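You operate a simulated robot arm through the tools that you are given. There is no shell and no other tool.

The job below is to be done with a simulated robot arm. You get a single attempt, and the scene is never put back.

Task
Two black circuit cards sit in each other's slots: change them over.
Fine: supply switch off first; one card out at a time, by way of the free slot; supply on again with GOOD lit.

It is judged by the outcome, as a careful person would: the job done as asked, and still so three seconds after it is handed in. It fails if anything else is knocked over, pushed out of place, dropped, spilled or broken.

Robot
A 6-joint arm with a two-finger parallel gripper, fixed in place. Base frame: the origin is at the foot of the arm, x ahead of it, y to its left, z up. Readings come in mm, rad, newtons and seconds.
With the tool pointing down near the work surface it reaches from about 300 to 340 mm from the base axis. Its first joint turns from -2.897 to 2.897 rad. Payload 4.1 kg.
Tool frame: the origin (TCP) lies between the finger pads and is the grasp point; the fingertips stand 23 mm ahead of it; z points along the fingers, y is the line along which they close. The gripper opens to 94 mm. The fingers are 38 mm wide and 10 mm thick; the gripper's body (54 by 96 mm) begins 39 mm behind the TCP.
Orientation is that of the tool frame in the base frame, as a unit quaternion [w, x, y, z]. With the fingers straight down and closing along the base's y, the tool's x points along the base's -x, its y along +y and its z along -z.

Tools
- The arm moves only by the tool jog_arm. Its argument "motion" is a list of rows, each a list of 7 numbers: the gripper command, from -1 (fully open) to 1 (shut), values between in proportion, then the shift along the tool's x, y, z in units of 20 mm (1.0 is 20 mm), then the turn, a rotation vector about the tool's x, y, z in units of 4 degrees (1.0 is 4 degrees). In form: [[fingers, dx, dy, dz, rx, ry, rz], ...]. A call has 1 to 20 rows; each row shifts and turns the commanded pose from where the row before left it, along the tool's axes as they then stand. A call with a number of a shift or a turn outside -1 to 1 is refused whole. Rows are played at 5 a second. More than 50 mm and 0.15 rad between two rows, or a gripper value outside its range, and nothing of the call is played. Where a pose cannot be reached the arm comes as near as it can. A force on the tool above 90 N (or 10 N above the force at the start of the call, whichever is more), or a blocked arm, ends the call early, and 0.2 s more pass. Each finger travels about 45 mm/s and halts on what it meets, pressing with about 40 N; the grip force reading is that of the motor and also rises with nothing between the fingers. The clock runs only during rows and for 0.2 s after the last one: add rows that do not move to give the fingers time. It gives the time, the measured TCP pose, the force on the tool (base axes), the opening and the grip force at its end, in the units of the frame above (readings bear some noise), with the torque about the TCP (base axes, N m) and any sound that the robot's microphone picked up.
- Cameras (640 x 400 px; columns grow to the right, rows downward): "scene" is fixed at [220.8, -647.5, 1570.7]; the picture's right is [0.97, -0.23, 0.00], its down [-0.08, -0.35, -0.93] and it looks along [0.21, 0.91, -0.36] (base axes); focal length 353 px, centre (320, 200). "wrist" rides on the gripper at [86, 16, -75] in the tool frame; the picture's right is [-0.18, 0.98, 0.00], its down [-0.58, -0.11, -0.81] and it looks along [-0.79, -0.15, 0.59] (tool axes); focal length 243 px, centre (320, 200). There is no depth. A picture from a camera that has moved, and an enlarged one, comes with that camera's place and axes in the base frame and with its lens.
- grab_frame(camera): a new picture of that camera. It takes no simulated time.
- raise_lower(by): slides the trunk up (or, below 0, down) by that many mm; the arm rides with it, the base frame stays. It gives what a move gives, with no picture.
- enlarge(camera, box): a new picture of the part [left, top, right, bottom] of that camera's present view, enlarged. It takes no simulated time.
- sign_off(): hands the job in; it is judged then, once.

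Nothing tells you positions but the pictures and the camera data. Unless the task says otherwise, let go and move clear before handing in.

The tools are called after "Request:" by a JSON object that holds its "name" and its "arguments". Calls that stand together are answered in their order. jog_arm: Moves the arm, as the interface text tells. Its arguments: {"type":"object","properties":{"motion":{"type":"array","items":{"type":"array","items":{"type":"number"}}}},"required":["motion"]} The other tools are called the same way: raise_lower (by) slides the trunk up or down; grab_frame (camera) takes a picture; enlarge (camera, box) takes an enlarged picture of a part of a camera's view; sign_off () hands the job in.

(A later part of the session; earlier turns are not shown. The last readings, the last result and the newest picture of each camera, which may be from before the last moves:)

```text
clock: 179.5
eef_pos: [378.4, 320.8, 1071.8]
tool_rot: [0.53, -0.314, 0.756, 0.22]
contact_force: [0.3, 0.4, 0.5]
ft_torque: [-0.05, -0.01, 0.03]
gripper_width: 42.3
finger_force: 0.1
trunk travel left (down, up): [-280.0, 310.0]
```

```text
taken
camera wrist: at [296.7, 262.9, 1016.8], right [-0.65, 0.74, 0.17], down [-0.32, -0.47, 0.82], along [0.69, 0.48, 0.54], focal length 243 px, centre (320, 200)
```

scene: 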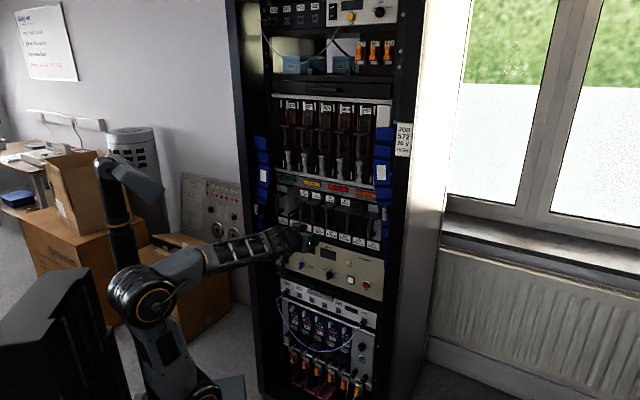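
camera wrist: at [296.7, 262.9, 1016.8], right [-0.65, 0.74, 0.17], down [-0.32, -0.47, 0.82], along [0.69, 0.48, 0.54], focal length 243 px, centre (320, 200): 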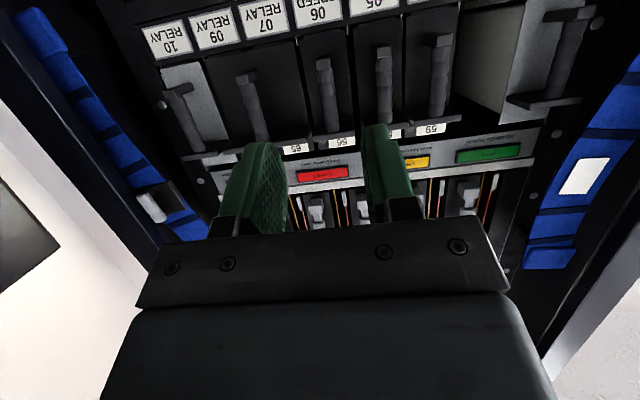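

The orientation is exactly as wanted now. Before picking up the card, I'll rehearse the sideways transfer range empty.

Request:
{"name": "jog_arm", "arguments": {"motion": [[0.1, 0.342, 0, -0.94, 0, 0, 0], [0.1, 0.342, 0, -0.94, 0, 0, 0], [0.1, 0, 0.9, 0, 0, 0, 0], [0.1, 0, 0.9, 0, 0, 0, 0], [0.1, 0, 0.9, 0, 0, 0, 0], [0.1, 0, 0.9, 0, 0, 0, 0], [0.1, 0, 0.9, 0, 0, 0, 0], [0.1, 0, 0.9, 0, 0, 0, 0], [0.1, 0, 0.9, 0, 0, 0, 0], [0.1, 0, 0.9, 0, 0, 0, 0], [0.1, 0, 0.9, 0, 0, 0, 0], [0.1, 0, 0, 0, 0, 0, 0]]}}

Request:
{"name": "jog_arm", "arguments": {"motion": [[0.1, -0.342, 0, 0.94, 0, 0, 0], [0.1, -0.342, 0, 0.94, 0, 0, 0], [0.1, -0.342, 0, 0.94, 0, 0, 0], [0.1, -0.342, 0, 0.94, 0, 0, 0], [0.1, -0.342, 0, 0.94, 0, 0, 0], [0.1, -0.342, 0, 0.94, 0, 0, 0], [0.1, 0, 0, 0, 0, 0, 0]]}}

Request:
{"name": "grab_frame", "arguments": {"camera": "wrist"}}

Request:
{"name": "enlarge", "arguments": {"camera": "scene", "box": [250, 170, 378, 250]}}

```text
clock: 182.1
eef_pos: [234.0, 406.9, 1073.1]
tool_rot: [0.53, -0.313, 0.757, 0.22]
contact_force: [0.5, 0.0, -0.4]
ft_torque: [-0.02, 0.02, -0.02]
gripper_width: 42.1
finger_force: 0.1
trunk travel left (down, up): [-280.0, 310.0]
```

```text
clock: 183.7
eef_pos: [317.8, 492.7, 1073.9]
tool_rot: [0.531, -0.313, 0.756, 0.22]
contact_force: [0.1, 0.1, -0.4]
ft_torque: [-0.02, -0.02, -0.01]
gripper_width: 42.2
finger_force: 0.1
trunk travel left (down, up): [-280.0, 310.0]
```

```text
taken
camera wrist: at [237.4, 435.2, 1016.9], right [-0.65, 0.74, 0.17], down [-0.32, -0.47, 0.82], along [0.69, 0.48, 0.54], focal length 243 px, centre (320, 200)
```

wrist: 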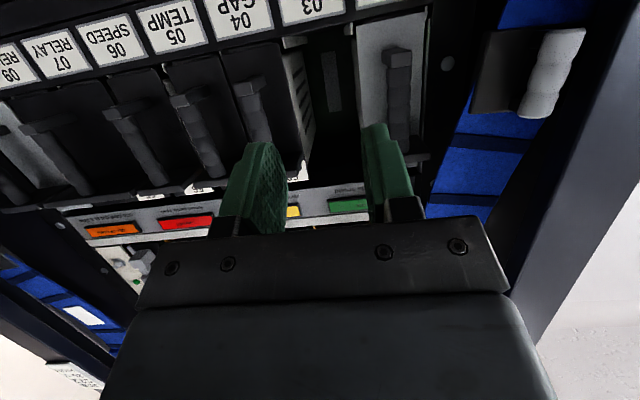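

```text
5.00 times, centred on (314, 210) of scene
camera zoom: at [220.8, -647.5, 1570.7], right [0.97, -0.23, 0.0], down [-0.08, -0.35, -0.93], along [0.21, 0.91, -0.36], focal length 1765 px, centre (350, 150)
```

zoom: 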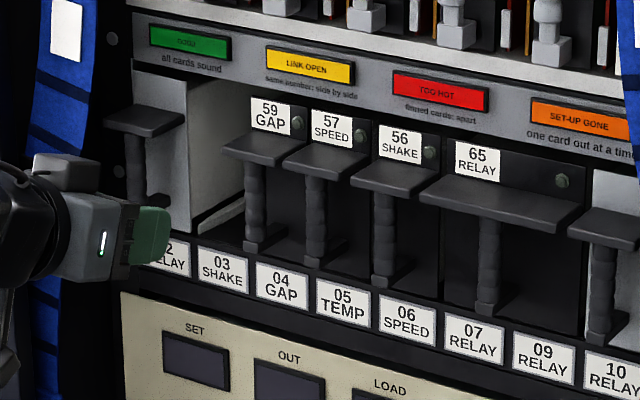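

No limits are hit on the left. Now I'll move across to slot 06 at this extension.

Request:
{"name": "jog_arm", "arguments": {"motion": [[0.1, 0, -0.906, 0, 0, 0, 0], [0.1, 0, -0.906, 0, 0, 0, 0], [0.1, 0, -0.906, 0, 0, 0, 0], [0.1, 0, -0.906, 0, 0, 0, 0], [0.1, 0, -0.906, 0, 0, 0, 0], [0.1, 0, -0.906, 0, 0, 0, 0], [0.1, 0, -0.906, 0, 0, 0, 0], [0.1, 0, -0.906, 0, 0, 0, 0], [0.1, 0, -0.906, 0, 0, 0, 0], [0.1, 0, 0, 0, 0, 0, 0]]}}

Request:
{"name": "jog_arm", "arguments": {"motion": [[0.1, 0, 0, 0, 0, 0, 0]]}}

Request:
{"name": "grab_frame", "arguments": {"camera": "wrist"}}

Request:
{"name": "enlarge", "arguments": {"camera": "wrist", "box": [240, 40, 400, 140]}}

Request:
{"name": "enlarge", "arguments": {"camera": "scene", "box": [250, 170, 378, 250]}}

```text
clock: 185.9
eef_pos: [435.4, 375.5, 1072.5]
tool_rot: [0.53, -0.313, 0.756, 0.22]
contact_force: [0.4, -0.3, -0.3]
ft_torque: [0.03, -0.01, 0.02]
gripper_width: 42.1
finger_force: 0.2
trunk travel left (down, up): [-280.0, 310.0]
```

```text
clock: 186.3
eef_pos: [435.1, 376.7, 1073.2]
tool_rot: [0.53, -0.314, 0.756, 0.22]
contact_force: [-0.3, 0.6, -0.9]
ft_torque: [0.01, -0.02, -0.02]
gripper_width: 42.4
finger_force: 0.1
trunk travel left (down, up): [-280.0, 310.0]
```

```text
taken
camera wrist: at [353.5, 319.0, 1017.3], right [-0.65, 0.74, 0.17], down [-0.32, -0.47, 0.82], along [0.69, 0.48, 0.54], focal length 243 px, centre (320, 200)
```

wrist: 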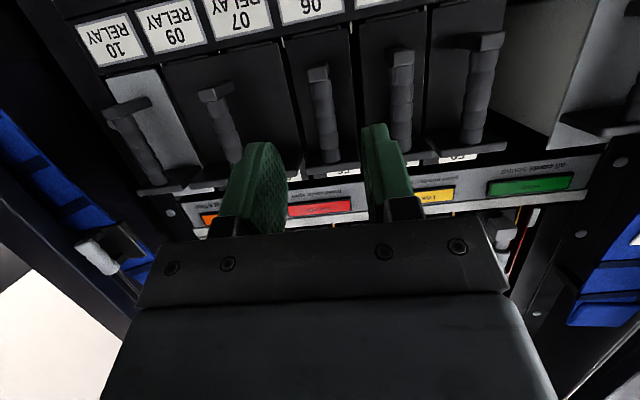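

```text
4.00 times, centred on (320, 90) of wrist
camera zoom: at [353.5, 319.0, 1017.3], right [-0.65, 0.74, 0.17], down [-0.32, -0.47, 0.82], along [0.69, 0.48, 0.54], focal length 970 px, centre (320, 640)
```

zoom: 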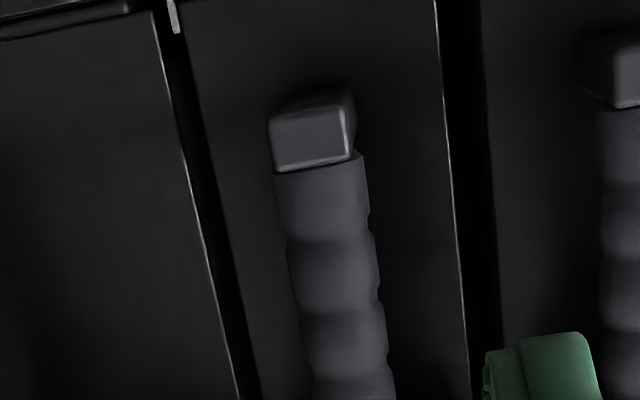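

```text
5.00 times, centred on (314, 210) of scene
camera zoom: at [220.8, -647.5, 1570.7], right [0.97, -0.23, 0.0], down [-0.08, -0.35, -0.93], along [0.21, 0.91, -0.36], focal length 1765 px, centre (350, 150)
```

zoom: 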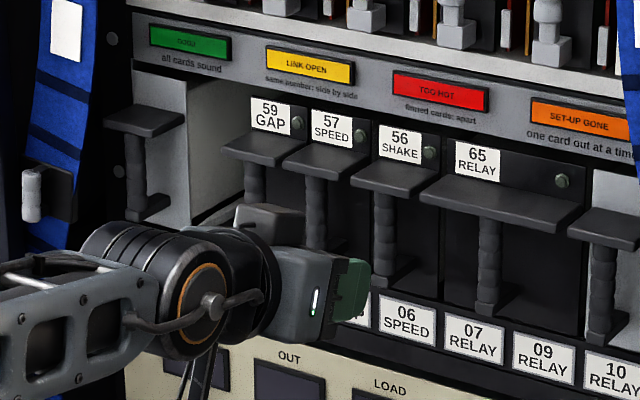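

The slot 06 bar measures u≈41 and the gripper is at about the same, so I'll slide in around it with the pitched tool.

Request:
{"name": "jog_arm", "arguments": {"motion": [[0.1, -0.342, 0, 0.94, 0, 0, 0], [0.1, -0.342, 0, 0.94, 0, 0, 0], [0.1, -0.342, 0, 0.94, 0, 0, 0], [0.1, 0, 0, 0, 0, 0, 0]]}}

Request:
{"name": "grab_frame", "arguments": {"camera": "wrist"}}

Request:
{"name": "enlarge", "arguments": {"camera": "scene", "box": [290, 175, 370, 225]}}

```text
clock: 187.3
eef_pos: [477.0, 419.3, 1072.4]
tool_rot: [0.531, -0.313, 0.757, 0.219]
contact_force: [-0.5, 0.0, -0.3]
ft_torque: [0.0, -0.02, 0.0]
gripper_width: 42.3
finger_force: 0.1
trunk travel left (down, up): [-280.0, 310.0]
```

```text
taken
camera wrist: at [396.3, 361.5, 1016.5], right [-0.65, 0.74, 0.17], down [-0.32, -0.47, 0.82], along [0.69, 0.48, 0.54], focal length 243 px, centre (320, 200)
```

wrist: 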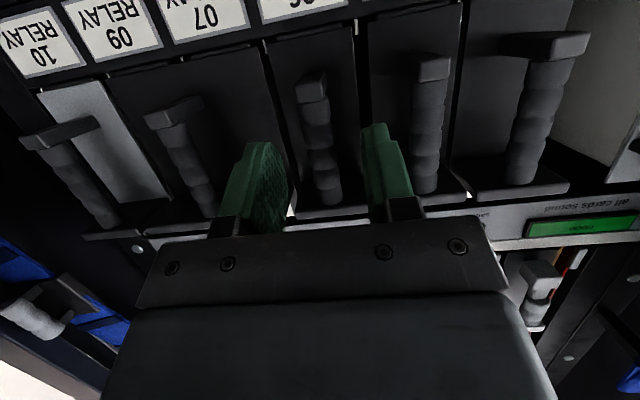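

```text
8.00 times, centred on (330, 200) of scene
camera zoom: at [220.8, -647.5, 1570.7], right [0.97, -0.23, 0.0], down [-0.08, -0.35, -0.93], along [0.21, 0.91, -0.36], focal length 2823 px, centre (240, 200)
```

zoom: 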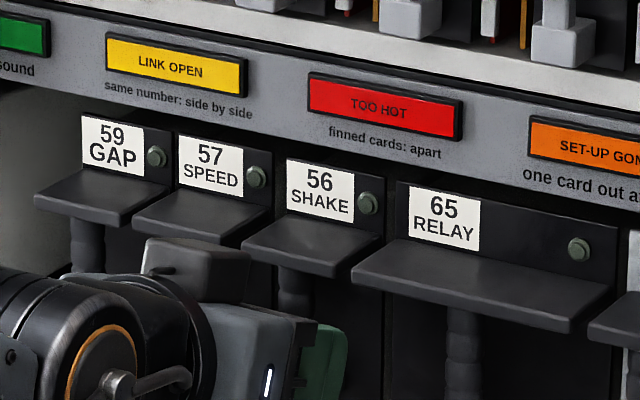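

Request:
{"name": "jog_arm", "arguments": {"motion": [[0.1, -0.171, 0, 0.47, 0, 0, 0], [0.1, -0.171, 0, 0.47, 0, 0, 0], [0.1, -0.171, 0, 0.47, 0, 0, 0], [0.1, -0.034, 0, 0.094, 0, 0, 0], [0.1, 0, 0, 0, 0, 0, 0]]}}

Request:
{"name": "grab_frame", "arguments": {"camera": "wrist"}}

Request:
{"name": "enlarge", "arguments": {"camera": "scene", "box": [290, 175, 370, 225]}}

```text
clock: 188.5
eef_pos: [499.1, 443.2, 1072.4]
tool_rot: [0.531, -0.313, 0.756, 0.22]
contact_force: [0.6, 0.0, 1.0]
ft_torque: [-0.05, 0.01, 0.03]
gripper_width: 42.3
finger_force: 0.1
trunk travel left (down, up): [-280.0, 310.0]
```

```text
taken
camera wrist: at [417.9, 384.9, 1016.8], right [-0.65, 0.74, 0.17], down [-0.32, -0.47, 0.82], along [0.69, 0.48, 0.54], focal length 243 px, centre (320, 200)
```

wrist: 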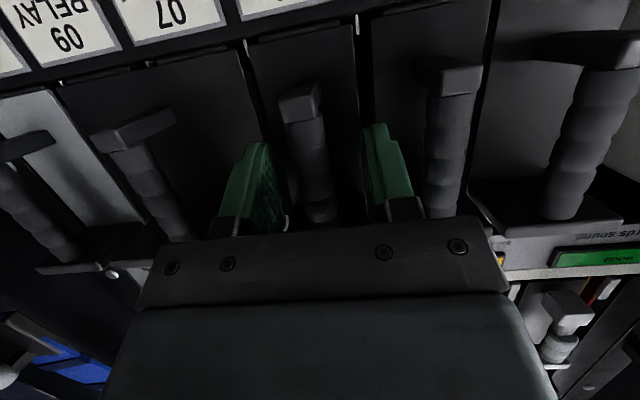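

```text
8.00 times, centred on (330, 200) of scene
camera zoom: at [220.8, -647.5, 1570.7], right [0.97, -0.23, 0.0], down [-0.08, -0.35, -0.93], along [0.21, 0.91, -0.36], focal length 2823 px, centre (240, 200)
```

zoom: 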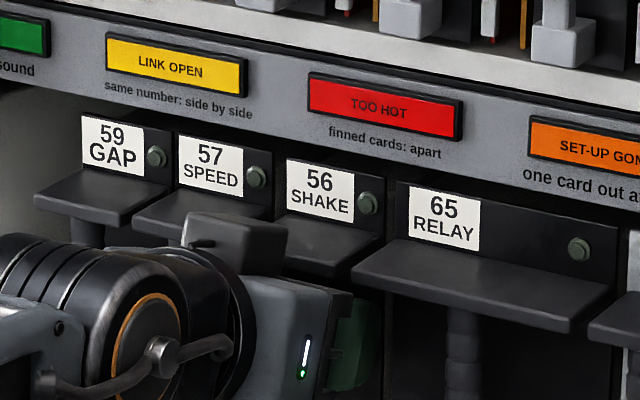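

Contact-free and in position around the bar. I'll close on it.

Request:
{"name": "jog_arm", "arguments": {"motion": [[1, 0, 0, 0, 0, 0, 0], [1, 0, 0, 0, 0, 0, 0], [1, 0, 0, 0, 0, 0, 0], [1, 0, 0, 0, 0, 0, 0]]}}

Request:
{"name": "grab_frame", "arguments": {"camera": "wrist"}}

Request:
{"name": "jog_arm", "arguments": {"motion": [[1, 0, 0, 0, 0, 0, 0]]}}

```text
clock: 189.5
eef_pos: [499.7, 442.2, 1072.8]
tool_rot: [0.531, -0.313, 0.756, 0.22]
contact_force: [1.3, -0.1, 0.4]
ft_torque: [-0.02, -0.08, -0.11]
gripper_width: 16.8
finger_force: 40.4
trunk travel left (down, up): [-280.0, 310.0]
```

```text
taken
camera wrist: at [418.0, 384.7, 1016.9], right [-0.65, 0.74, 0.17], down [-0.32, -0.47, 0.82], along [0.69, 0.48, 0.54], focal length 243 px, centre (320, 200)
```

wrist: 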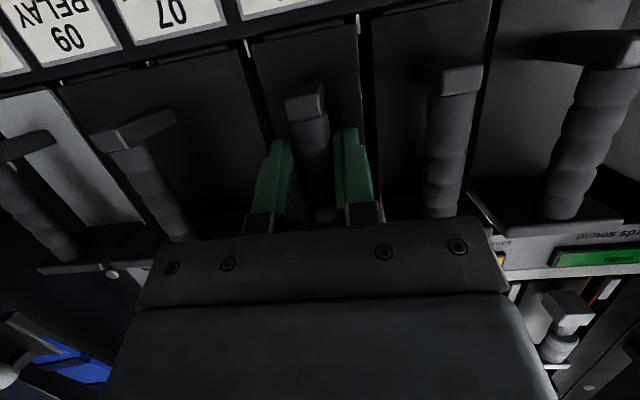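

```text
clock: 189.9
eef_pos: [500.3, 441.9, 1073.4]
tool_rot: [0.531, -0.313, 0.756, 0.22]
contact_force: [0.4, 0.4, -0.1]
ft_torque: [-0.07, -0.11, -0.06]
gripper_width: 16.8
finger_force: 39.3
trunk travel left (down, up): [-280.0, 310.0]
```

Gripped. I'll pull card 56 straight out.

Request:
{"name": "jog_arm", "arguments": {"motion": [[1, 0.0855, 0, -0.235, 0, 0, 0], [1, 0.0855, 0, -0.235, 0, 0, 0], [1, 0.0855, 0, -0.235, 0, 0, 0], [1, 0.0855, 0, -0.235, 0, 0, 0], [1, 0, 0, 0, 0, 0, 0]]}}

Request:
{"name": "jog_arm", "arguments": {"motion": [[1, 0.171, 0, -0.47, 0, 0, 0], [1, 0.171, 0, -0.47, 0, 0, 0], [1, 0.171, 0, -0.47, 0, 0, 0], [1, 0.171, 0, -0.47, 0, 0, 0], [1, 0.171, 0, -0.47, 0, 0, 0], [1, 0.171, 0, -0.47, 0, 0, 0], [1, 0, 0, 0, 0, 0, 0]]}}

Request:
{"name": "grab_frame", "arguments": {"camera": "wrist"}}

Request:
{"name": "enlarge", "arguments": {"camera": "scene", "box": [270, 170, 380, 239]}}

```text
clock: 191.1
eef_pos: [484.5, 428.3, 1071.7]
tool_rot: [0.53, -0.314, 0.756, 0.22]
contact_force: [-0.5, -0.4, 0.8]
ft_torque: [-0.01, -0.03, -0.02]
gripper_width: 16.5
finger_force: 39.9
trunk travel left (down, up): [-280.0, 310.0]
```

```text
clock: 192.7
eef_pos: [441.7, 385.4, 1072.6]
tool_rot: [0.53, -0.314, 0.757, 0.22]
contact_force: [-0.5, 0.0, 3.7]
ft_torque: [0.3, -0.42, -0.01]
gripper_width: 17.2
finger_force: 40.1
trunk travel left (down, up): [-280.0, 310.0]
```

```text
taken
camera wrist: at [361.4, 328.0, 1016.6], right [-0.65, 0.74, 0.17], down [-0.32, -0.47, 0.82], along [0.69, 0.48, 0.54], focal length 243 px, centre (320, 200)
```

wrist: 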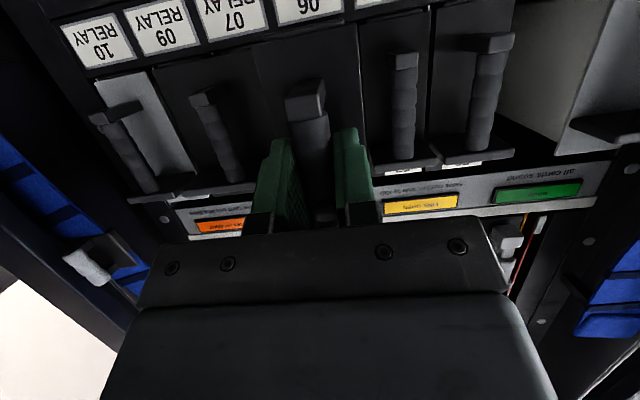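

```text
5.80 times, centred on (325, 204) of scene
camera zoom: at [220.8, -647.5, 1570.7], right [0.97, -0.23, 0.0], down [-0.08, -0.35, -0.93], along [0.21, 0.91, -0.36], focal length 2046 px, centre (291, 174)
```

zoom: 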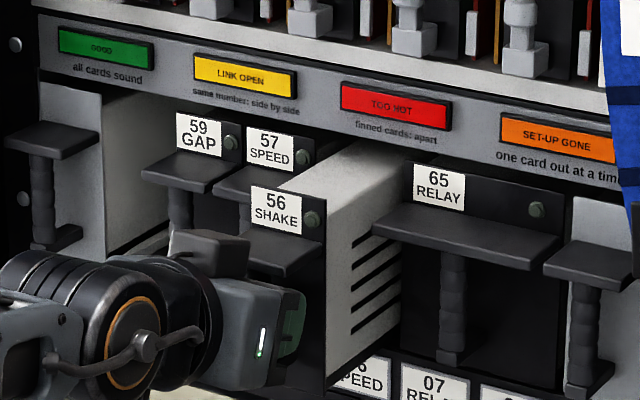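

Request:
{"name": "jog_arm", "arguments": {"motion": [[1, 0.171, 0, -0.47, 0, 0, 0], [1, 0.171, 0, -0.47, 0, 0, 0], [1, 0.171, 0, -0.47, 0, 0, 0], [1, 0.171, 0, -0.47, 0, 0, 0], [1, 0.171, 0, -0.47, 0, 0, 0], [1, 0.171, 0, -0.47, 0, 0, 0], [1, 0, 0, 0, 0, 0, 0]]}}

Request:
{"name": "jog_arm", "arguments": {"motion": [[1, 0.171, 0, -0.47, 0, 0, 0], [1, 0.171, 0, -0.47, 0, 0, 0], [1, 0.171, 0, -0.47, 0, 0, 0], [1, 0.171, 0, -0.47, 0, 0, 0], [1, 0.171, 0, -0.47, 0, 0, 0], [1, 0.171, 0, -0.47, 0, 0, 0], [1, 0.171, 0, -0.47, 0, 0, 0], [1, 0, 0, 0, 0, 0, 0]]}}

Request:
{"name": "grab_frame", "arguments": {"camera": "wrist"}}

Request:
{"name": "enlarge", "arguments": {"camera": "scene", "box": [240, 160, 380, 248]}}

```text
clock: 194.3
eef_pos: [400.7, 341.8, 1073.2]
tool_rot: [0.53, -0.313, 0.757, 0.22]
contact_force: [-0.6, 0.7, 0.4]
ft_torque: [0.05, -0.08, 0.07]
gripper_width: 16.8
finger_force: 39.8
trunk travel left (down, up): [-280.0, 310.0]
```

```text
clock: 196.1
eef_pos: [350.6, 293.2, 1071.1]
tool_rot: [0.53, -0.314, 0.756, 0.221]
contact_force: [0.3, 0.6, 0.6]
ft_torque: [-0.16, 0.15, 0.0]
gripper_width: 16.7
finger_force: 39.8
trunk travel left (down, up): [-280.0, 310.0]
```

```text
taken
camera wrist: at [269.4, 236.4, 1016.4], right [-0.65, 0.74, 0.17], down [-0.32, -0.47, 0.82], along [0.69, 0.48, 0.54], focal length 243 px, centre (320, 200)
```

wrist: 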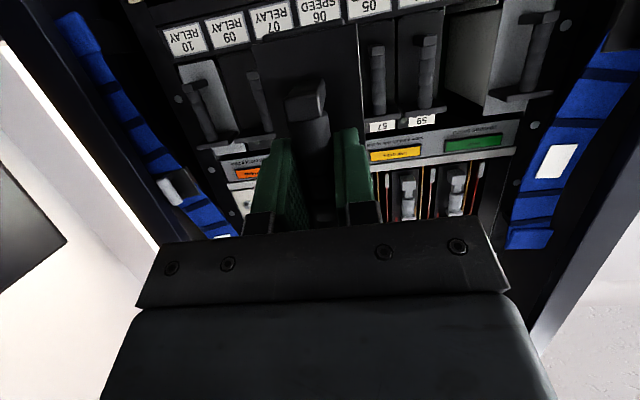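

```text
4.55 times, centred on (310, 204) of scene
camera zoom: at [220.8, -647.5, 1570.7], right [0.97, -0.23, 0.0], down [-0.08, -0.35, -0.93], along [0.21, 0.91, -0.36], focal length 1604 px, centre (366, 182)
```

zoom: 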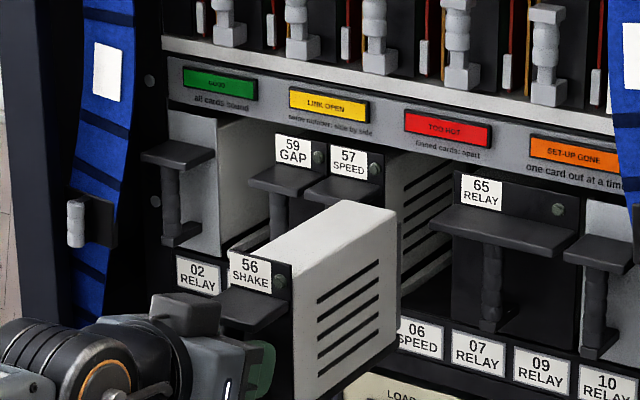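

Card 56 is out and clear. I'll move it across to slot 03.

Request:
{"name": "jog_arm", "arguments": {"motion": [[1, 0, 0.585, 0, 0, 0, 0], [1, 0, 0.585, 0, 0, 0, 0], [1, 0, 0.585, 0, 0, 0, 0], [1, 0, 0.585, 0, 0, 0, 0], [1, 0, 0.585, 0, 0, 0, 0], [1, 0, 0.585, 0, 0, 0, 0], [1, 0, 0.585, 0, 0, 0, 0], [1, 0, 0.585, 0, 0, 0, 0], [1, 0, 0.585, 0, 0, 0, 0], [1, 0, 0.585, 0, 0, 0, 0], [1, 0, 0.585, 0, 0, 0, 0], [1, 0, 0.585, 0, 0, 0, 0], [1, 0, 0.585, 0, 0, 0, 0], [1, 0, 0.585, 0, 0, 0, 0], [1, 0, 0, 0, 0, 0, 0]]}}

Request:
{"name": "jog_arm", "arguments": {"motion": [[1, 0, 0, 0, 0, 0, 0]]}}

Request:
{"name": "grab_frame", "arguments": {"camera": "wrist"}}

Request:
{"name": "enlarge", "arguments": {"camera": "scene", "box": [240, 160, 380, 248]}}

```text
clock: 199.3
eef_pos: [236.4, 408.6, 1072.3]
tool_rot: [0.53, -0.314, 0.756, 0.221]
contact_force: [-0.4, -0.2, 0.7]
ft_torque: [-0.13, 0.14, 0.01]
gripper_width: 16.6
finger_force: 39.5
trunk travel left (down, up): [-280.0, 310.0]
```

```text
clock: 199.7
eef_pos: [235.5, 408.8, 1071.9]
tool_rot: [0.531, -0.313, 0.756, 0.22]
contact_force: [0.8, 0.6, 0.6]
ft_torque: [-0.17, 0.16, -0.03]
gripper_width: 16.9
finger_force: 40.0
trunk travel left (down, up): [-280.0, 310.0]
```

```text
taken
camera wrist: at [154.7, 352.0, 1016.0], right [-0.65, 0.74, 0.17], down [-0.32, -0.47, 0.82], along [0.69, 0.48, 0.54], focal length 243 px, centre (320, 200)
```

wrist: 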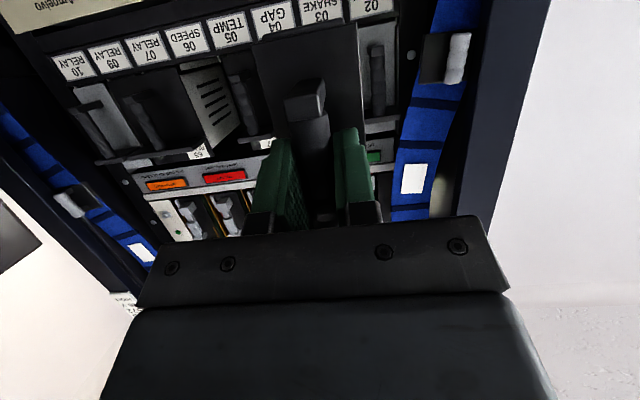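

```text
4.55 times, centred on (310, 204) of scene
camera zoom: at [220.8, -647.5, 1570.7], right [0.97, -0.23, 0.0], down [-0.08, -0.35, -0.93], along [0.21, 0.91, -0.36], focal length 1604 px, centre (366, 182)
```

zoom: 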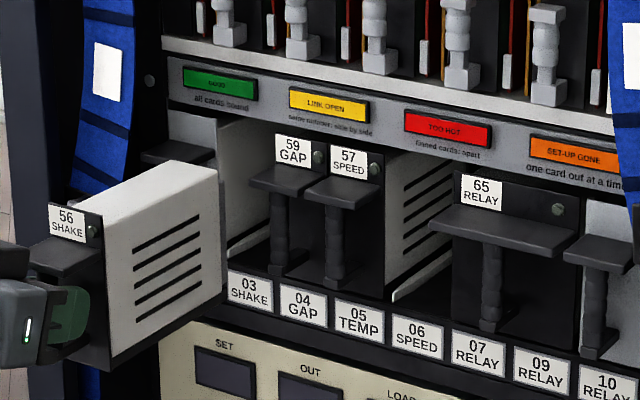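

Request:
{"name": "jog_arm", "arguments": {"motion": [[1, -0.033, 0.04, -0.012, 0, 0, 0], [1, -0.171, 0, 0.47, 0, 0, 0], [1, -0.171, 0, 0.47, 0, 0, 0], [1, -0.171, 0, 0.47, 0, 0, 0], [1, -0.171, 0, 0.47, 0, 0, 0], [1, -0.171, 0, 0.47, 0, 0, 0], [1, -0.171, 0, 0.47, 0, 0, 0], [1, 0, 0, 0, 0, 0, 0]]}}

Request:
{"name": "enlarge", "arguments": {"camera": "wrist", "box": [200, 0, 440, 150]}}

Request:
{"name": "enlarge", "arguments": {"camera": "scene", "box": [250, 165, 350, 228]}}

```text
clock: 201.5
eef_pos: [278.2, 454.4, 1073.2]
tool_rot: [0.53, -0.314, 0.757, 0.22]
contact_force: [0.1, 0.3, -0.1]
ft_torque: [-0.15, 0.14, -0.03]
gripper_width: 16.9
finger_force: 40.1
trunk travel left (down, up): [-280.0, 310.0]
```

```text
2.67 times, centred on (320, 75) of wrist
camera zoom: at [195.8, 396.0, 1018.1], right [-0.65, 0.74, 0.17], down [-0.32, -0.47, 0.82], along [0.69, 0.48, 0.54], focal length 647 px, centre (320, 533)
```

zoom: 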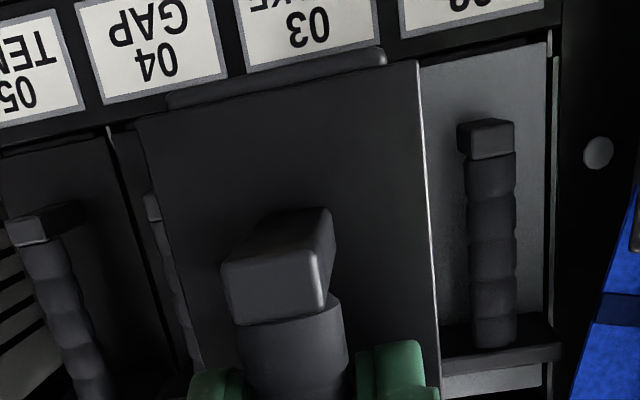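

```text
6.35 times, centred on (300, 196) of scene
camera zoom: at [220.8, -647.5, 1570.7], right [0.97, -0.23, 0.0], down [-0.08, -0.35, -0.93], along [0.21, 0.91, -0.36], focal length 2241 px, centre (447, 222)
```

zoom: 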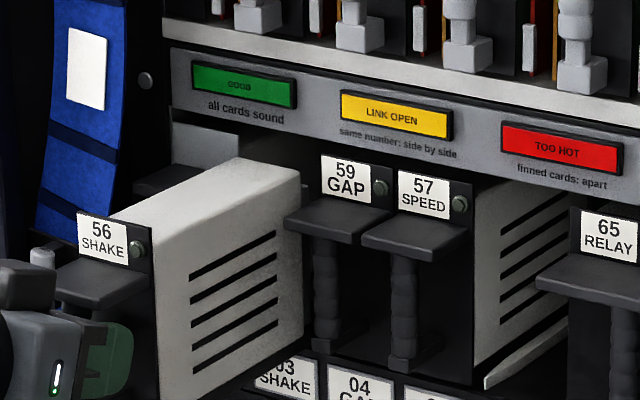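

Request:
{"name": "jog_arm", "arguments": {"motion": [[1, 0.05, -0.05, 0.018, 0, 0, 0], [1, 0, 0, 0, 0, 0, 0], [1, 0, 0, 0, 0, 0, 0]]}}

Request:
{"name": "enlarge", "arguments": {"camera": "wrist", "box": [200, 0, 440, 150]}}

Request:
{"name": "enlarge", "arguments": {"camera": "wrist", "box": [360, 0, 420, 38]}}

```text
clock: 202.3
eef_pos: [277.6, 451.5, 1072.9]
tool_rot: [0.531, -0.313, 0.756, 0.22]
contact_force: [0.3, -0.5, -0.4]
ft_torque: [-0.14, 0.16, -0.01]
gripper_width: 17.0
finger_force: 40.1
trunk travel left (down, up): [-280.0, 310.0]
```

```text
2.67 times, centred on (320, 75) of wrist
camera zoom: at [196.5, 394.9, 1017.2], right [-0.65, 0.74, 0.17], down [-0.32, -0.47, 0.82], along [0.69, 0.48, 0.54], focal length 647 px, centre (320, 533)
```

zoom: 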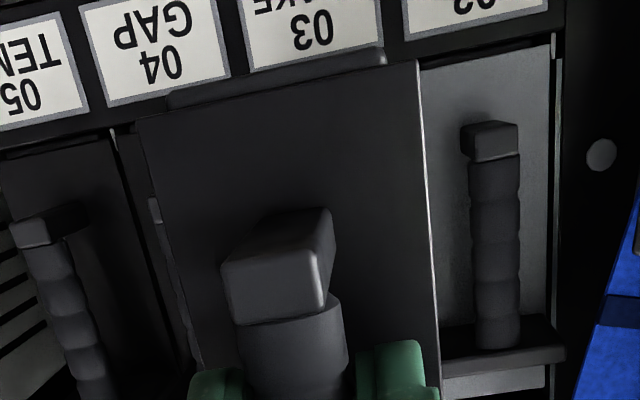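

```text
10.53 times, centred on (390, 19) of wrist
camera zoom: at [196.5, 394.9, 1017.2], right [-0.65, 0.74, 0.17], down [-0.32, -0.47, 0.82], along [0.69, 0.48, 0.54], focal length 2554 px, centre (-417, 2105)
```

zoom: 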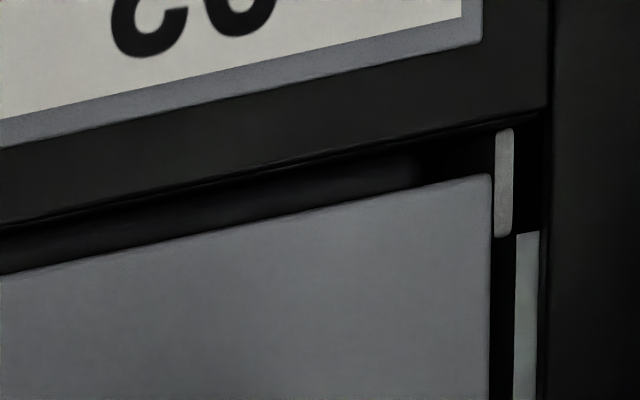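

Request:
{"name": "jog_arm", "arguments": {"motion": [[1, -0.07, 0, 0.24, 0, 0, 0], [1, -0.0855, 0, 0.235, 0, 0, 0], [1, -0.0855, 0, 0.235, 0, 0, 0], [1, 0, 0, 0, 0, 0, 0]]}}

Request:
{"name": "jog_arm", "arguments": {"motion": [[1, -0.0855, 0, 0.235, 0, 0, 0], [1, -0.0855, 0, 0.235, 0, 0, 0], [1, 0, 0, 0, 0, 0, 0]]}}

Request:
{"name": "jog_arm", "arguments": {"motion": [[1, -0.0855, 0, 0.235, 0, 0, 0], [1, -0.0855, 0, 0.235, 0, 0, 0], [1, 0, 0, 0, 0, 0, 0]]}}

Request:
{"name": "enlarge", "arguments": {"camera": "wrist", "box": [200, 0, 440, 150]}}

Request:
{"name": "enlarge", "arguments": {"camera": "scene", "box": [250, 165, 350, 228]}}

```text
clock: 203.3
eef_pos: [288.1, 463.2, 1072.7]
tool_rot: [0.531, -0.314, 0.756, 0.22]
contact_force: [-1.2, -0.4, 2.9]
ft_torque: [0.51, -0.69, 0.0]
gripper_width: 16.8
finger_force: 39.6
trunk travel left (down, up): [-280.0, 310.0]
```

```text
clock: 204.1
eef_pos: [294.6, 468.0, 1072.0]
tool_rot: [0.531, -0.313, 0.756, 0.22]
contact_force: [-1.5, -1.0, 6.5]
ft_torque: [0.67, -0.83, 0.01]
gripper_width: 16.9
finger_force: 40.1
trunk travel left (down, up): [-280.0, 310.0]
```

```text
clock: 204.9
eef_pos: [301.7, 477.0, 1072.5]
tool_rot: [0.53, -0.313, 0.756, 0.22]
contact_force: [-1.7, -1.2, 3.8]
ft_torque: [0.41, -0.54, 0.02]
gripper_width: 16.9
finger_force: 40.0
trunk travel left (down, up): [-280.0, 310.0]
```

```text
2.67 times, centred on (320, 75) of wrist
camera zoom: at [220.1, 418.7, 1016.7], right [-0.65, 0.74, 0.17], down [-0.32, -0.47, 0.82], along [0.69, 0.48, 0.54], focal length 647 px, centre (320, 533)
```

zoom: 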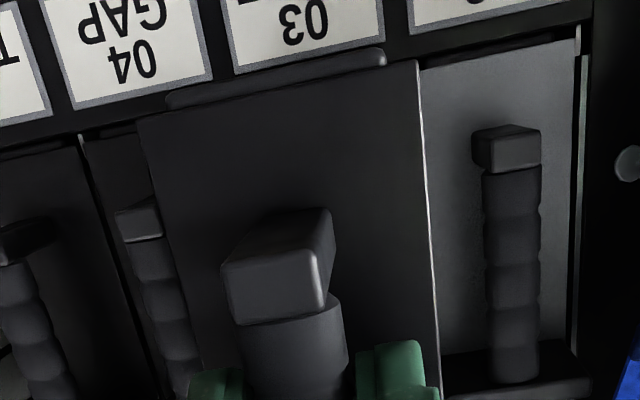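

```text
6.35 times, centred on (300, 196) of scene
camera zoom: at [220.8, -647.5, 1570.7], right [0.97, -0.23, 0.0], down [-0.08, -0.35, -0.93], along [0.21, 0.91, -0.36], focal length 2241 px, centre (447, 222)
```

zoom: 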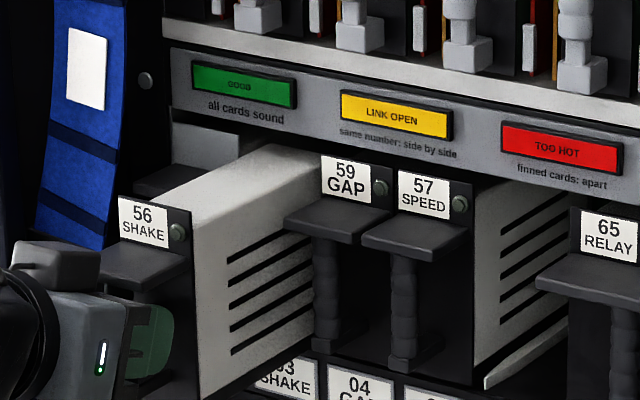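

The nose is on the guide with only a light lifting force, much as I felt on withdrawal, and no side force. I'll continue in.

Request:
{"name": "jog_arm", "arguments": {"motion": [[1, -0.0855, 0, 0.235, 0, 0, 0], [1, -0.0855, 0, 0.235, 0, 0, 0], [1, -0.0855, 0, 0.235, 0, 0, 0], [1, -0.0855, 0, 0.235, 0, 0, 0], [1, 0, 0, 0, 0, 0, 0]]}}

Request:
{"name": "jog_arm", "arguments": {"motion": [[1, -0.0855, 0, 0.235, 0, 0, 0], [1, -0.0855, 0, 0.235, 0, 0, 0], [1, -0.0855, 0, 0.235, 0, 0, 0], [1, -0.0855, 0, 0.235, 0, 0, 0], [1, -0.0855, 0, 0.235, 0, 0, 0], [1, 0, 0, 0, 0, 0, 0]]}}

Request:
{"name": "jog_arm", "arguments": {"motion": [[1, -0.0855, 0, 0.235, 0, 0, 0], [1, -0.0855, 0, 0.235, 0, 0, 0], [1, -0.0855, 0, 0.235, 0, 0, 0], [1, -0.0855, 0, 0.235, 0, 0, 0], [1, -0.0855, 0, 0.235, 0, 0, 0], [1, 0, 0, 0, 0, 0, 0]]}}

Request:
{"name": "enlarge", "arguments": {"camera": "wrist", "box": [200, 0, 440, 150]}}

Request:
{"name": "enlarge", "arguments": {"camera": "scene", "box": [250, 165, 350, 228]}}

```text
clock: 206.1
eef_pos: [316.7, 489.9, 1072.3]
tool_rot: [0.531, -0.313, 0.756, 0.221]
contact_force: [-1.7, -1.2, 8.3]
ft_torque: [0.64, -0.86, 0.01]
gripper_width: 16.8
finger_force: 40.5
trunk travel left (down, up): [-280.0, 310.0]
```

```text
clock: 207.5
eef_pos: [335.0, 508.3, 1072.0]
tool_rot: [0.53, -0.313, 0.757, 0.22]
contact_force: [-2.0, -2.7, 6.2]
ft_torque: [0.29, -0.45, -0.06]
gripper_width: 16.7
finger_force: 40.1
trunk travel left (down, up): [-280.0, 310.0]
```

```text
clock: 208.9
eef_pos: [352.1, 525.5, 1072.4]
tool_rot: [0.53, -0.314, 0.756, 0.22]
contact_force: [-0.8, -1.6, 5.0]
ft_torque: [0.11, -0.26, -0.02]
gripper_width: 16.9
finger_force: 40.0
trunk travel left (down, up): [-280.0, 310.0]
```

```text
2.67 times, centred on (320, 75) of wrist
camera zoom: at [271.0, 468.4, 1016.5], right [-0.65, 0.74, 0.17], down [-0.32, -0.47, 0.82], along [0.69, 0.48, 0.54], focal length 647 px, centre (320, 533)
```

zoom: 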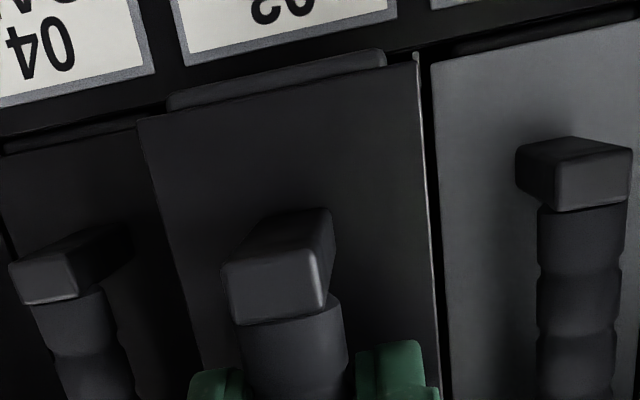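

```text
6.35 times, centred on (300, 196) of scene
camera zoom: at [220.8, -647.5, 1570.7], right [0.97, -0.23, 0.0], down [-0.08, -0.35, -0.93], along [0.21, 0.91, -0.36], focal length 2241 px, centre (447, 222)
```

zoom: 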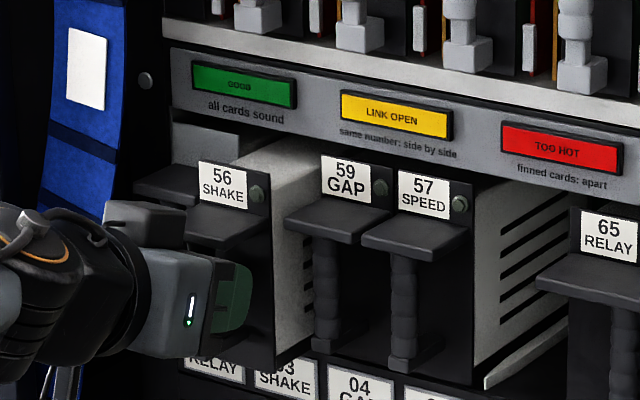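

Request:
{"name": "jog_arm", "arguments": {"motion": [[1, -0.0855, 0, 0.235, 0, 0, 0], [1, -0.0855, 0, 0.235, 0, 0, 0], [1, -0.0855, 0, 0.235, 0, 0, 0], [1, -0.0855, 0, 0.235, 0, 0, 0], [1, 0, 0, 0, 0, 0, 0]]}}

Request:
{"name": "jog_arm", "arguments": {"motion": [[1, -0.0855, 0, 0.235, 0, 0, 0], [1, -0.0855, 0, 0.235, 0, 0, 0], [1, -0.0855, 0, 0.235, 0, 0, 0], [1, -0.0855, 0, 0.235, 0, 0, 0], [1, 0, 0, 0, 0, 0, 0]]}}

Request:
{"name": "enlarge", "arguments": {"camera": "wrist", "box": [200, 0, 440, 150]}}

Request:
{"name": "enlarge", "arguments": {"camera": "scene", "box": [250, 165, 350, 228]}}

```text
clock: 210.1
eef_pos: [366.4, 539.7, 1072.0]
tool_rot: [0.531, -0.313, 0.756, 0.22]
contact_force: [-1.0, -1.3, 3.7]
ft_torque: [0.04, -0.1, 0.02]
gripper_width: 16.9
finger_force: 40.1
trunk travel left (down, up): [-280.0, 310.0]
```

```text
clock: 211.3
eef_pos: [379.9, 553.5, 1072.6]
tool_rot: [0.531, -0.313, 0.756, 0.221]
contact_force: [-1.7, -1.2, 8.4]
ft_torque: [0.09, -0.19, -0.04]
gripper_width: 16.6
finger_force: 40.3
trunk travel left (down, up): [-280.0, 310.0]
```

```text
2.67 times, centred on (320, 75) of wrist
camera zoom: at [298.5, 496.3, 1016.4], right [-0.65, 0.74, 0.17], down [-0.32, -0.47, 0.82], along [0.69, 0.48, 0.55], focal length 647 px, centre (320, 533)
```

zoom: 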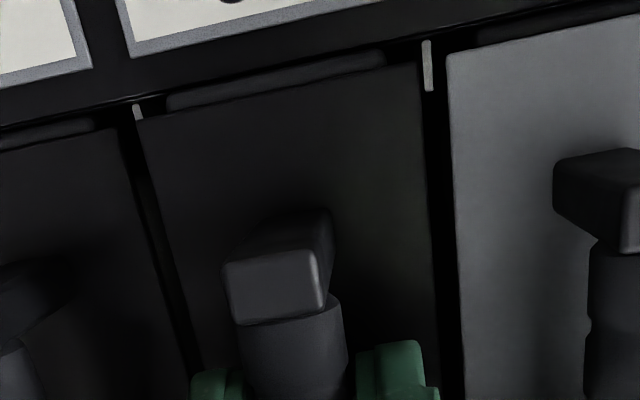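

```text
6.35 times, centred on (300, 196) of scene
camera zoom: at [220.8, -647.5, 1570.7], right [0.97, -0.23, 0.0], down [-0.08, -0.35, -0.93], along [0.21, 0.91, -0.36], focal length 2241 px, centre (447, 222)
```

zoom: 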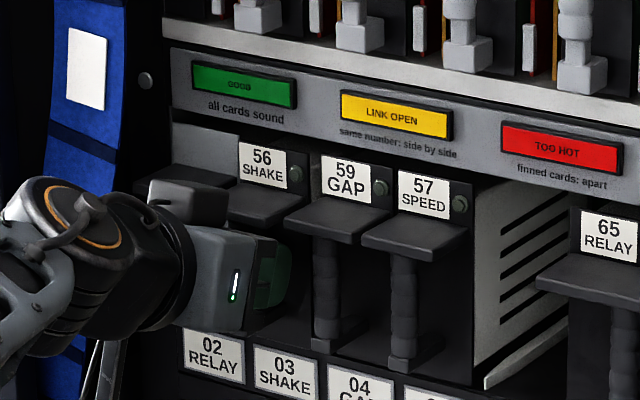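

Request:
{"name": "jog_arm", "arguments": {"motion": [[1, -0.068, 0, 0.188, 0, 0, 0], [1, -0.034, 0, 0.094, 0, 0, 0], [1, 0, 0, 0, 0, 0, 0]]}}

Request:
{"name": "enlarge", "arguments": {"camera": "wrist", "box": [200, 0, 440, 150]}}

```text
clock: 212.1
eef_pos: [381.5, 558.0, 1072.2]
tool_rot: [0.531, -0.313, 0.756, 0.22]
contact_force: [-4.9, -5.3, 9.3]
ft_torque: [-0.25, 0.05, -0.03]
gripper_width: 16.6
finger_force: 40.1
trunk travel left (down, up): [-280.0, 310.0]
```

```text
2.67 times, centred on (320, 75) of wrist
camera zoom: at [302.4, 500.0, 1016.5], right [-0.65, 0.74, 0.17], down [-0.32, -0.47, 0.82], along [0.69, 0.48, 0.55], focal length 647 px, centre (320, 533)
```

zoom: 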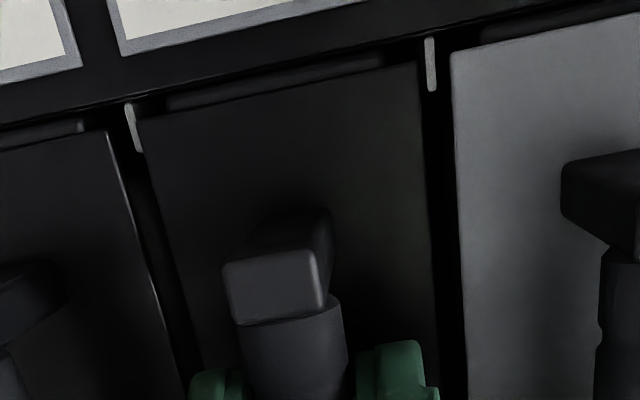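

Request:
{"name": "jog_arm", "arguments": {"motion": [[1, -0.034, 0, 0.094, 0, 0, 0], [1, 0, 0, 0, 0, 0, 0]]}}

Request:
{"name": "jog_arm", "arguments": {"motion": [[1, -0.017, 0, 0.047, 0, 0, 0], [1, 0, 0, 0, 0, 0, 0]]}}

Request:
{"name": "enlarge", "arguments": {"camera": "wrist", "box": [200, 0, 440, 150]}}

Request:
{"name": "enlarge", "arguments": {"camera": "scene", "box": [250, 165, 350, 228]}}

```text
clock: 212.7
eef_pos: [384.7, 558.4, 1072.2]
tool_rot: [0.531, -0.313, 0.756, 0.22]
contact_force: [-8.7, -8.2, 7.5]
ft_torque: [-0.21, 0.14, 0.06]
gripper_width: 16.7
finger_force: 40.0
trunk travel left (down, up): [-280.0, 310.0]
```

```text
clock: 213.3
eef_pos: [383.5, 559.0, 1071.6]
tool_rot: [0.531, -0.313, 0.756, 0.22]
contact_force: [-12.9, -15.5, 3.7]
ft_torque: [-0.55, 0.43, 0.03]
gripper_width: 16.6
finger_force: 40.1
trunk travel left (down, up): [-280.0, 310.0]
```

```text
2.67 times, centred on (320, 75) of wrist
camera zoom: at [303.5, 501.2, 1016.6], right [-0.65, 0.74, 0.17], down [-0.32, -0.47, 0.82], along [0.69, 0.48, 0.54], focal length 647 px, centre (320, 533)
```

zoom: 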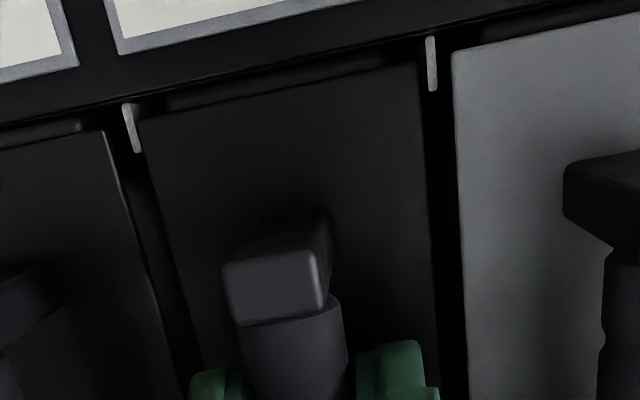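

```text
6.35 times, centred on (300, 196) of scene
camera zoom: at [220.8, -647.5, 1570.7], right [0.97, -0.23, 0.0], down [-0.08, -0.35, -0.93], along [0.21, 0.91, -0.36], focal length 2241 px, centre (447, 222)
```

zoom: 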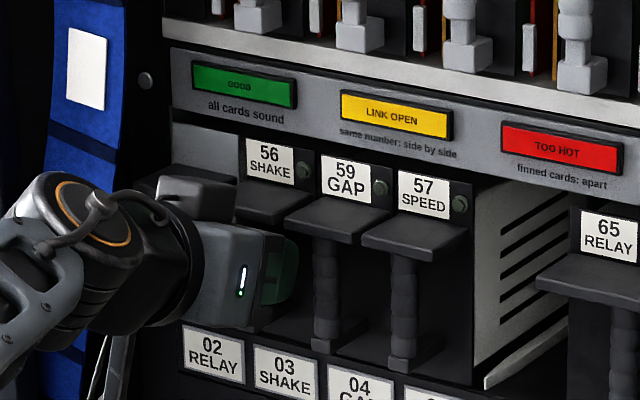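

Card 56 is seated in slot 03, at the same place card 57 was before. I'll release and back off.

Request:
{"name": "jog_arm", "arguments": {"motion": [[1, 0.034, 0, -0.094, 0, 0, 0], [0.1, 0, 0, 0, 0, 0, 0], [0.1, 0, 0, 0, 0, 0, 0], [0.1, 0, 0, 0, 0, 0, 0]]}}

Request:
{"name": "jog_arm", "arguments": {"motion": [[0.1, 0.171, 0, -0.47, 0, 0, 0], [0.1, 0.171, 0, -0.47, 0, 0, 0], [0.1, 0.171, 0, -0.47, 0, 0, 0], [0.1, 0.171, 0, -0.47, 0, 0, 0], [0.1, 0.342, 0, -0.94, 0, 0, 0], [0.1, 0.342, 0, -0.94, 0, 0, 0], [0.1, 0, 0, 0, 0, 0, 0]]}}

Request:
{"name": "grab_frame", "arguments": {"camera": "wrist"}}

Request:
{"name": "enlarge", "arguments": {"camera": "scene", "box": [250, 165, 378, 245]}}

```text
clock: 214.3
eef_pos: [383.8, 559.5, 1069.9]
tool_rot: [0.531, -0.313, 0.756, 0.22]
contact_force: [-0.2, 0.8, -0.6]
ft_torque: [0.02, 0.01, 0.01]
gripper_width: 42.1
finger_force: 0.1
trunk travel left (down, up): [-280.0, 310.0]
```

```text
clock: 215.9
eef_pos: [328.3, 501.6, 1071.2]
tool_rot: [0.531, -0.313, 0.756, 0.22]
contact_force: [-0.1, -0.6, 0.3]
ft_torque: [-0.02, -0.03, -0.01]
gripper_width: 42.4
finger_force: 0.0
trunk travel left (down, up): [-280.0, 310.0]
```

```text
taken
camera wrist: at [247.5, 444.9, 1015.9], right [-0.65, 0.74, 0.17], down [-0.32, -0.47, 0.82], along [0.69, 0.48, 0.54], focal length 243 px, centre (320, 200)
```

wrist: 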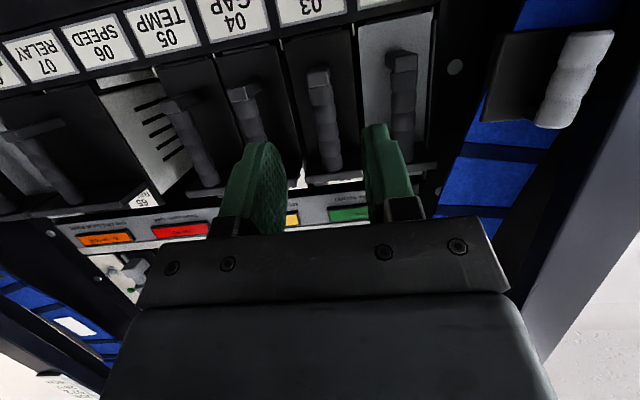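

```text
5.00 times, centred on (314, 205) of scene
camera zoom: at [220.8, -647.5, 1570.7], right [0.97, -0.23, 0.0], down [-0.08, -0.35, -0.93], along [0.21, 0.91, -0.36], focal length 1765 px, centre (350, 175)
```

zoom: 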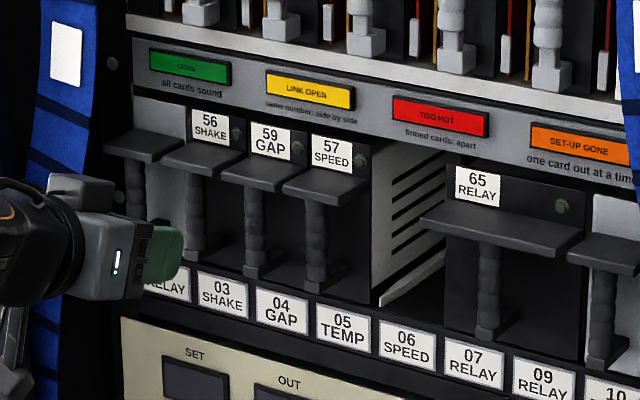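

Now I'll go to card 57 in slot 05.

Request:
{"name": "jog_arm", "arguments": {"motion": [[0.1, -0.04, -0.9, -0.014, 0, 0, 0], [0.1, 0, -0.9, 0, 0, 0, 0], [0.1, 0, -0.9, 0, 0, 0, 0], [0.1, 0, -0.9, 0, 0, 0, 0], [0.1, 0, -0.9, 0, 0, 0, 0], [0.1, 0, -0.89, 0, 0, 0, 0], [0.1, 0, 0, 0, 0, 0, 0]]}}

Request:
{"name": "enlarge", "arguments": {"camera": "wrist", "box": [200, 40, 440, 190]}}

Request:
{"name": "jog_arm", "arguments": {"motion": [[0.1, 0, 0, 0, 0, 0, 0]]}}

```text
clock: 217.5
eef_pos: [405.5, 425.4, 1072.7]
tool_rot: [0.531, -0.313, 0.756, 0.22]
contact_force: [0.9, 0.7, 0.8]
ft_torque: [0.01, -0.03, 0.0]
gripper_width: 42.5
finger_force: 0.0
trunk travel left (down, up): [-280.0, 310.0]
```

```text
2.67 times, centred on (320, 115) of wrist
camera zoom: at [324.0, 368.9, 1017.2], right [-0.65, 0.74, 0.17], down [-0.32, -0.47, 0.82], along [0.69, 0.48, 0.54], focal length 647 px, centre (320, 427)
```

zoom: 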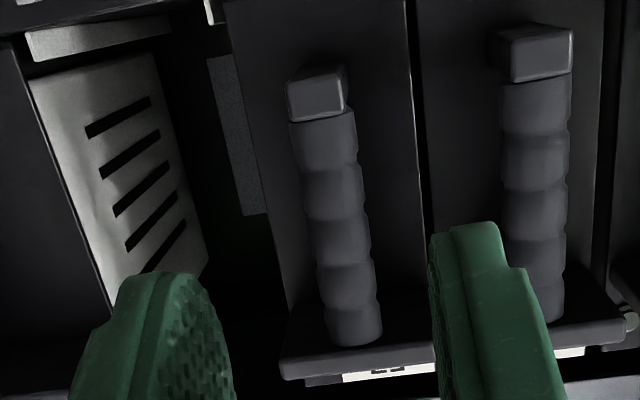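

```text
clock: 217.9
eef_pos: [405.8, 426.3, 1073.1]
tool_rot: [0.53, -0.314, 0.756, 0.221]
contact_force: [0.1, -0.3, 1.0]
ft_torque: [0.0, 0.02, 0.03]
gripper_width: 42.4
finger_force: 0.1
trunk travel left (down, up): [-280.0, 310.0]
```

Request:
{"name": "jog_arm", "arguments": {"motion": [[0.1, -0.342, 0.08, 0.94, 0, 0, 0], [0.1, -0.342, 0, 0.94, 0, 0, 0], [0.1, -0.171, 0, 0.47, 0, 0, 0], [0.1, -0.171, 0, 0.47, 0, 0, 0], [0.1, -0.171, 0, 0.47, 0, 0, 0], [0.1, -0.137, 0, 0.376, 0, 0, 0], [0.1, 0, 0, 0, 0, 0, 0]]}}

Request:
{"name": "grab_frame", "arguments": {"camera": "wrist"}}

Request:
{"name": "enlarge", "arguments": {"camera": "scene", "box": [270, 165, 370, 228]}}

```text
clock: 219.5
eef_pos: [458.5, 484.1, 1071.6]
tool_rot: [0.53, -0.313, 0.757, 0.219]
contact_force: [-0.2, 0.2, 0.9]
ft_torque: [0.01, -0.02, -0.04]
gripper_width: 42.5
finger_force: 0.1
trunk travel left (down, up): [-280.0, 310.0]
```

```text
taken
camera wrist: at [378.5, 425.7, 1016.8], right [-0.65, 0.74, 0.17], down [-0.32, -0.47, 0.82], along [0.69, 0.48, 0.54], focal length 243 px, centre (320, 200)
```

wrist: 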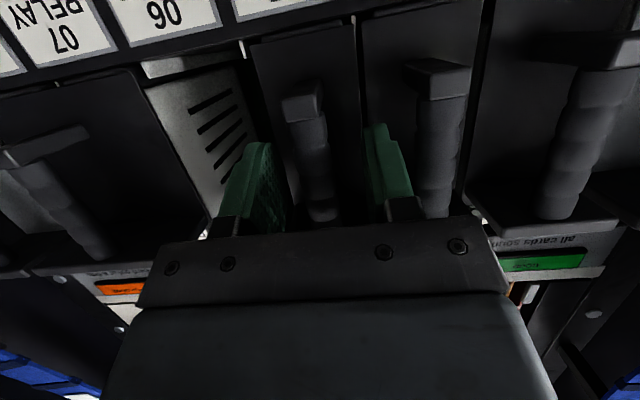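

```text
6.35 times, centred on (320, 196) of scene
camera zoom: at [220.8, -647.5, 1570.7], right [0.97, -0.23, 0.0], down [-0.08, -0.35, -0.93], along [0.21, 0.91, -0.36], focal length 2241 px, centre (320, 222)
```

zoom: 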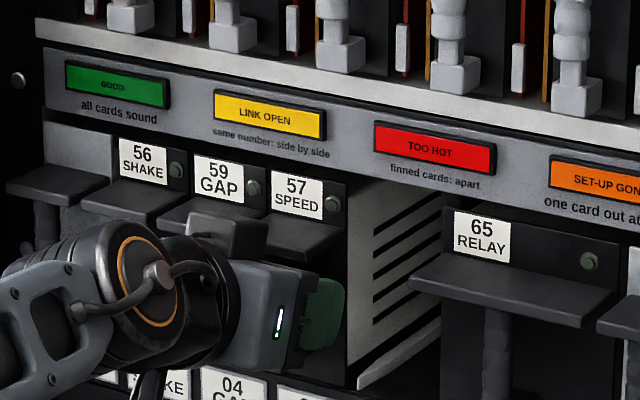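

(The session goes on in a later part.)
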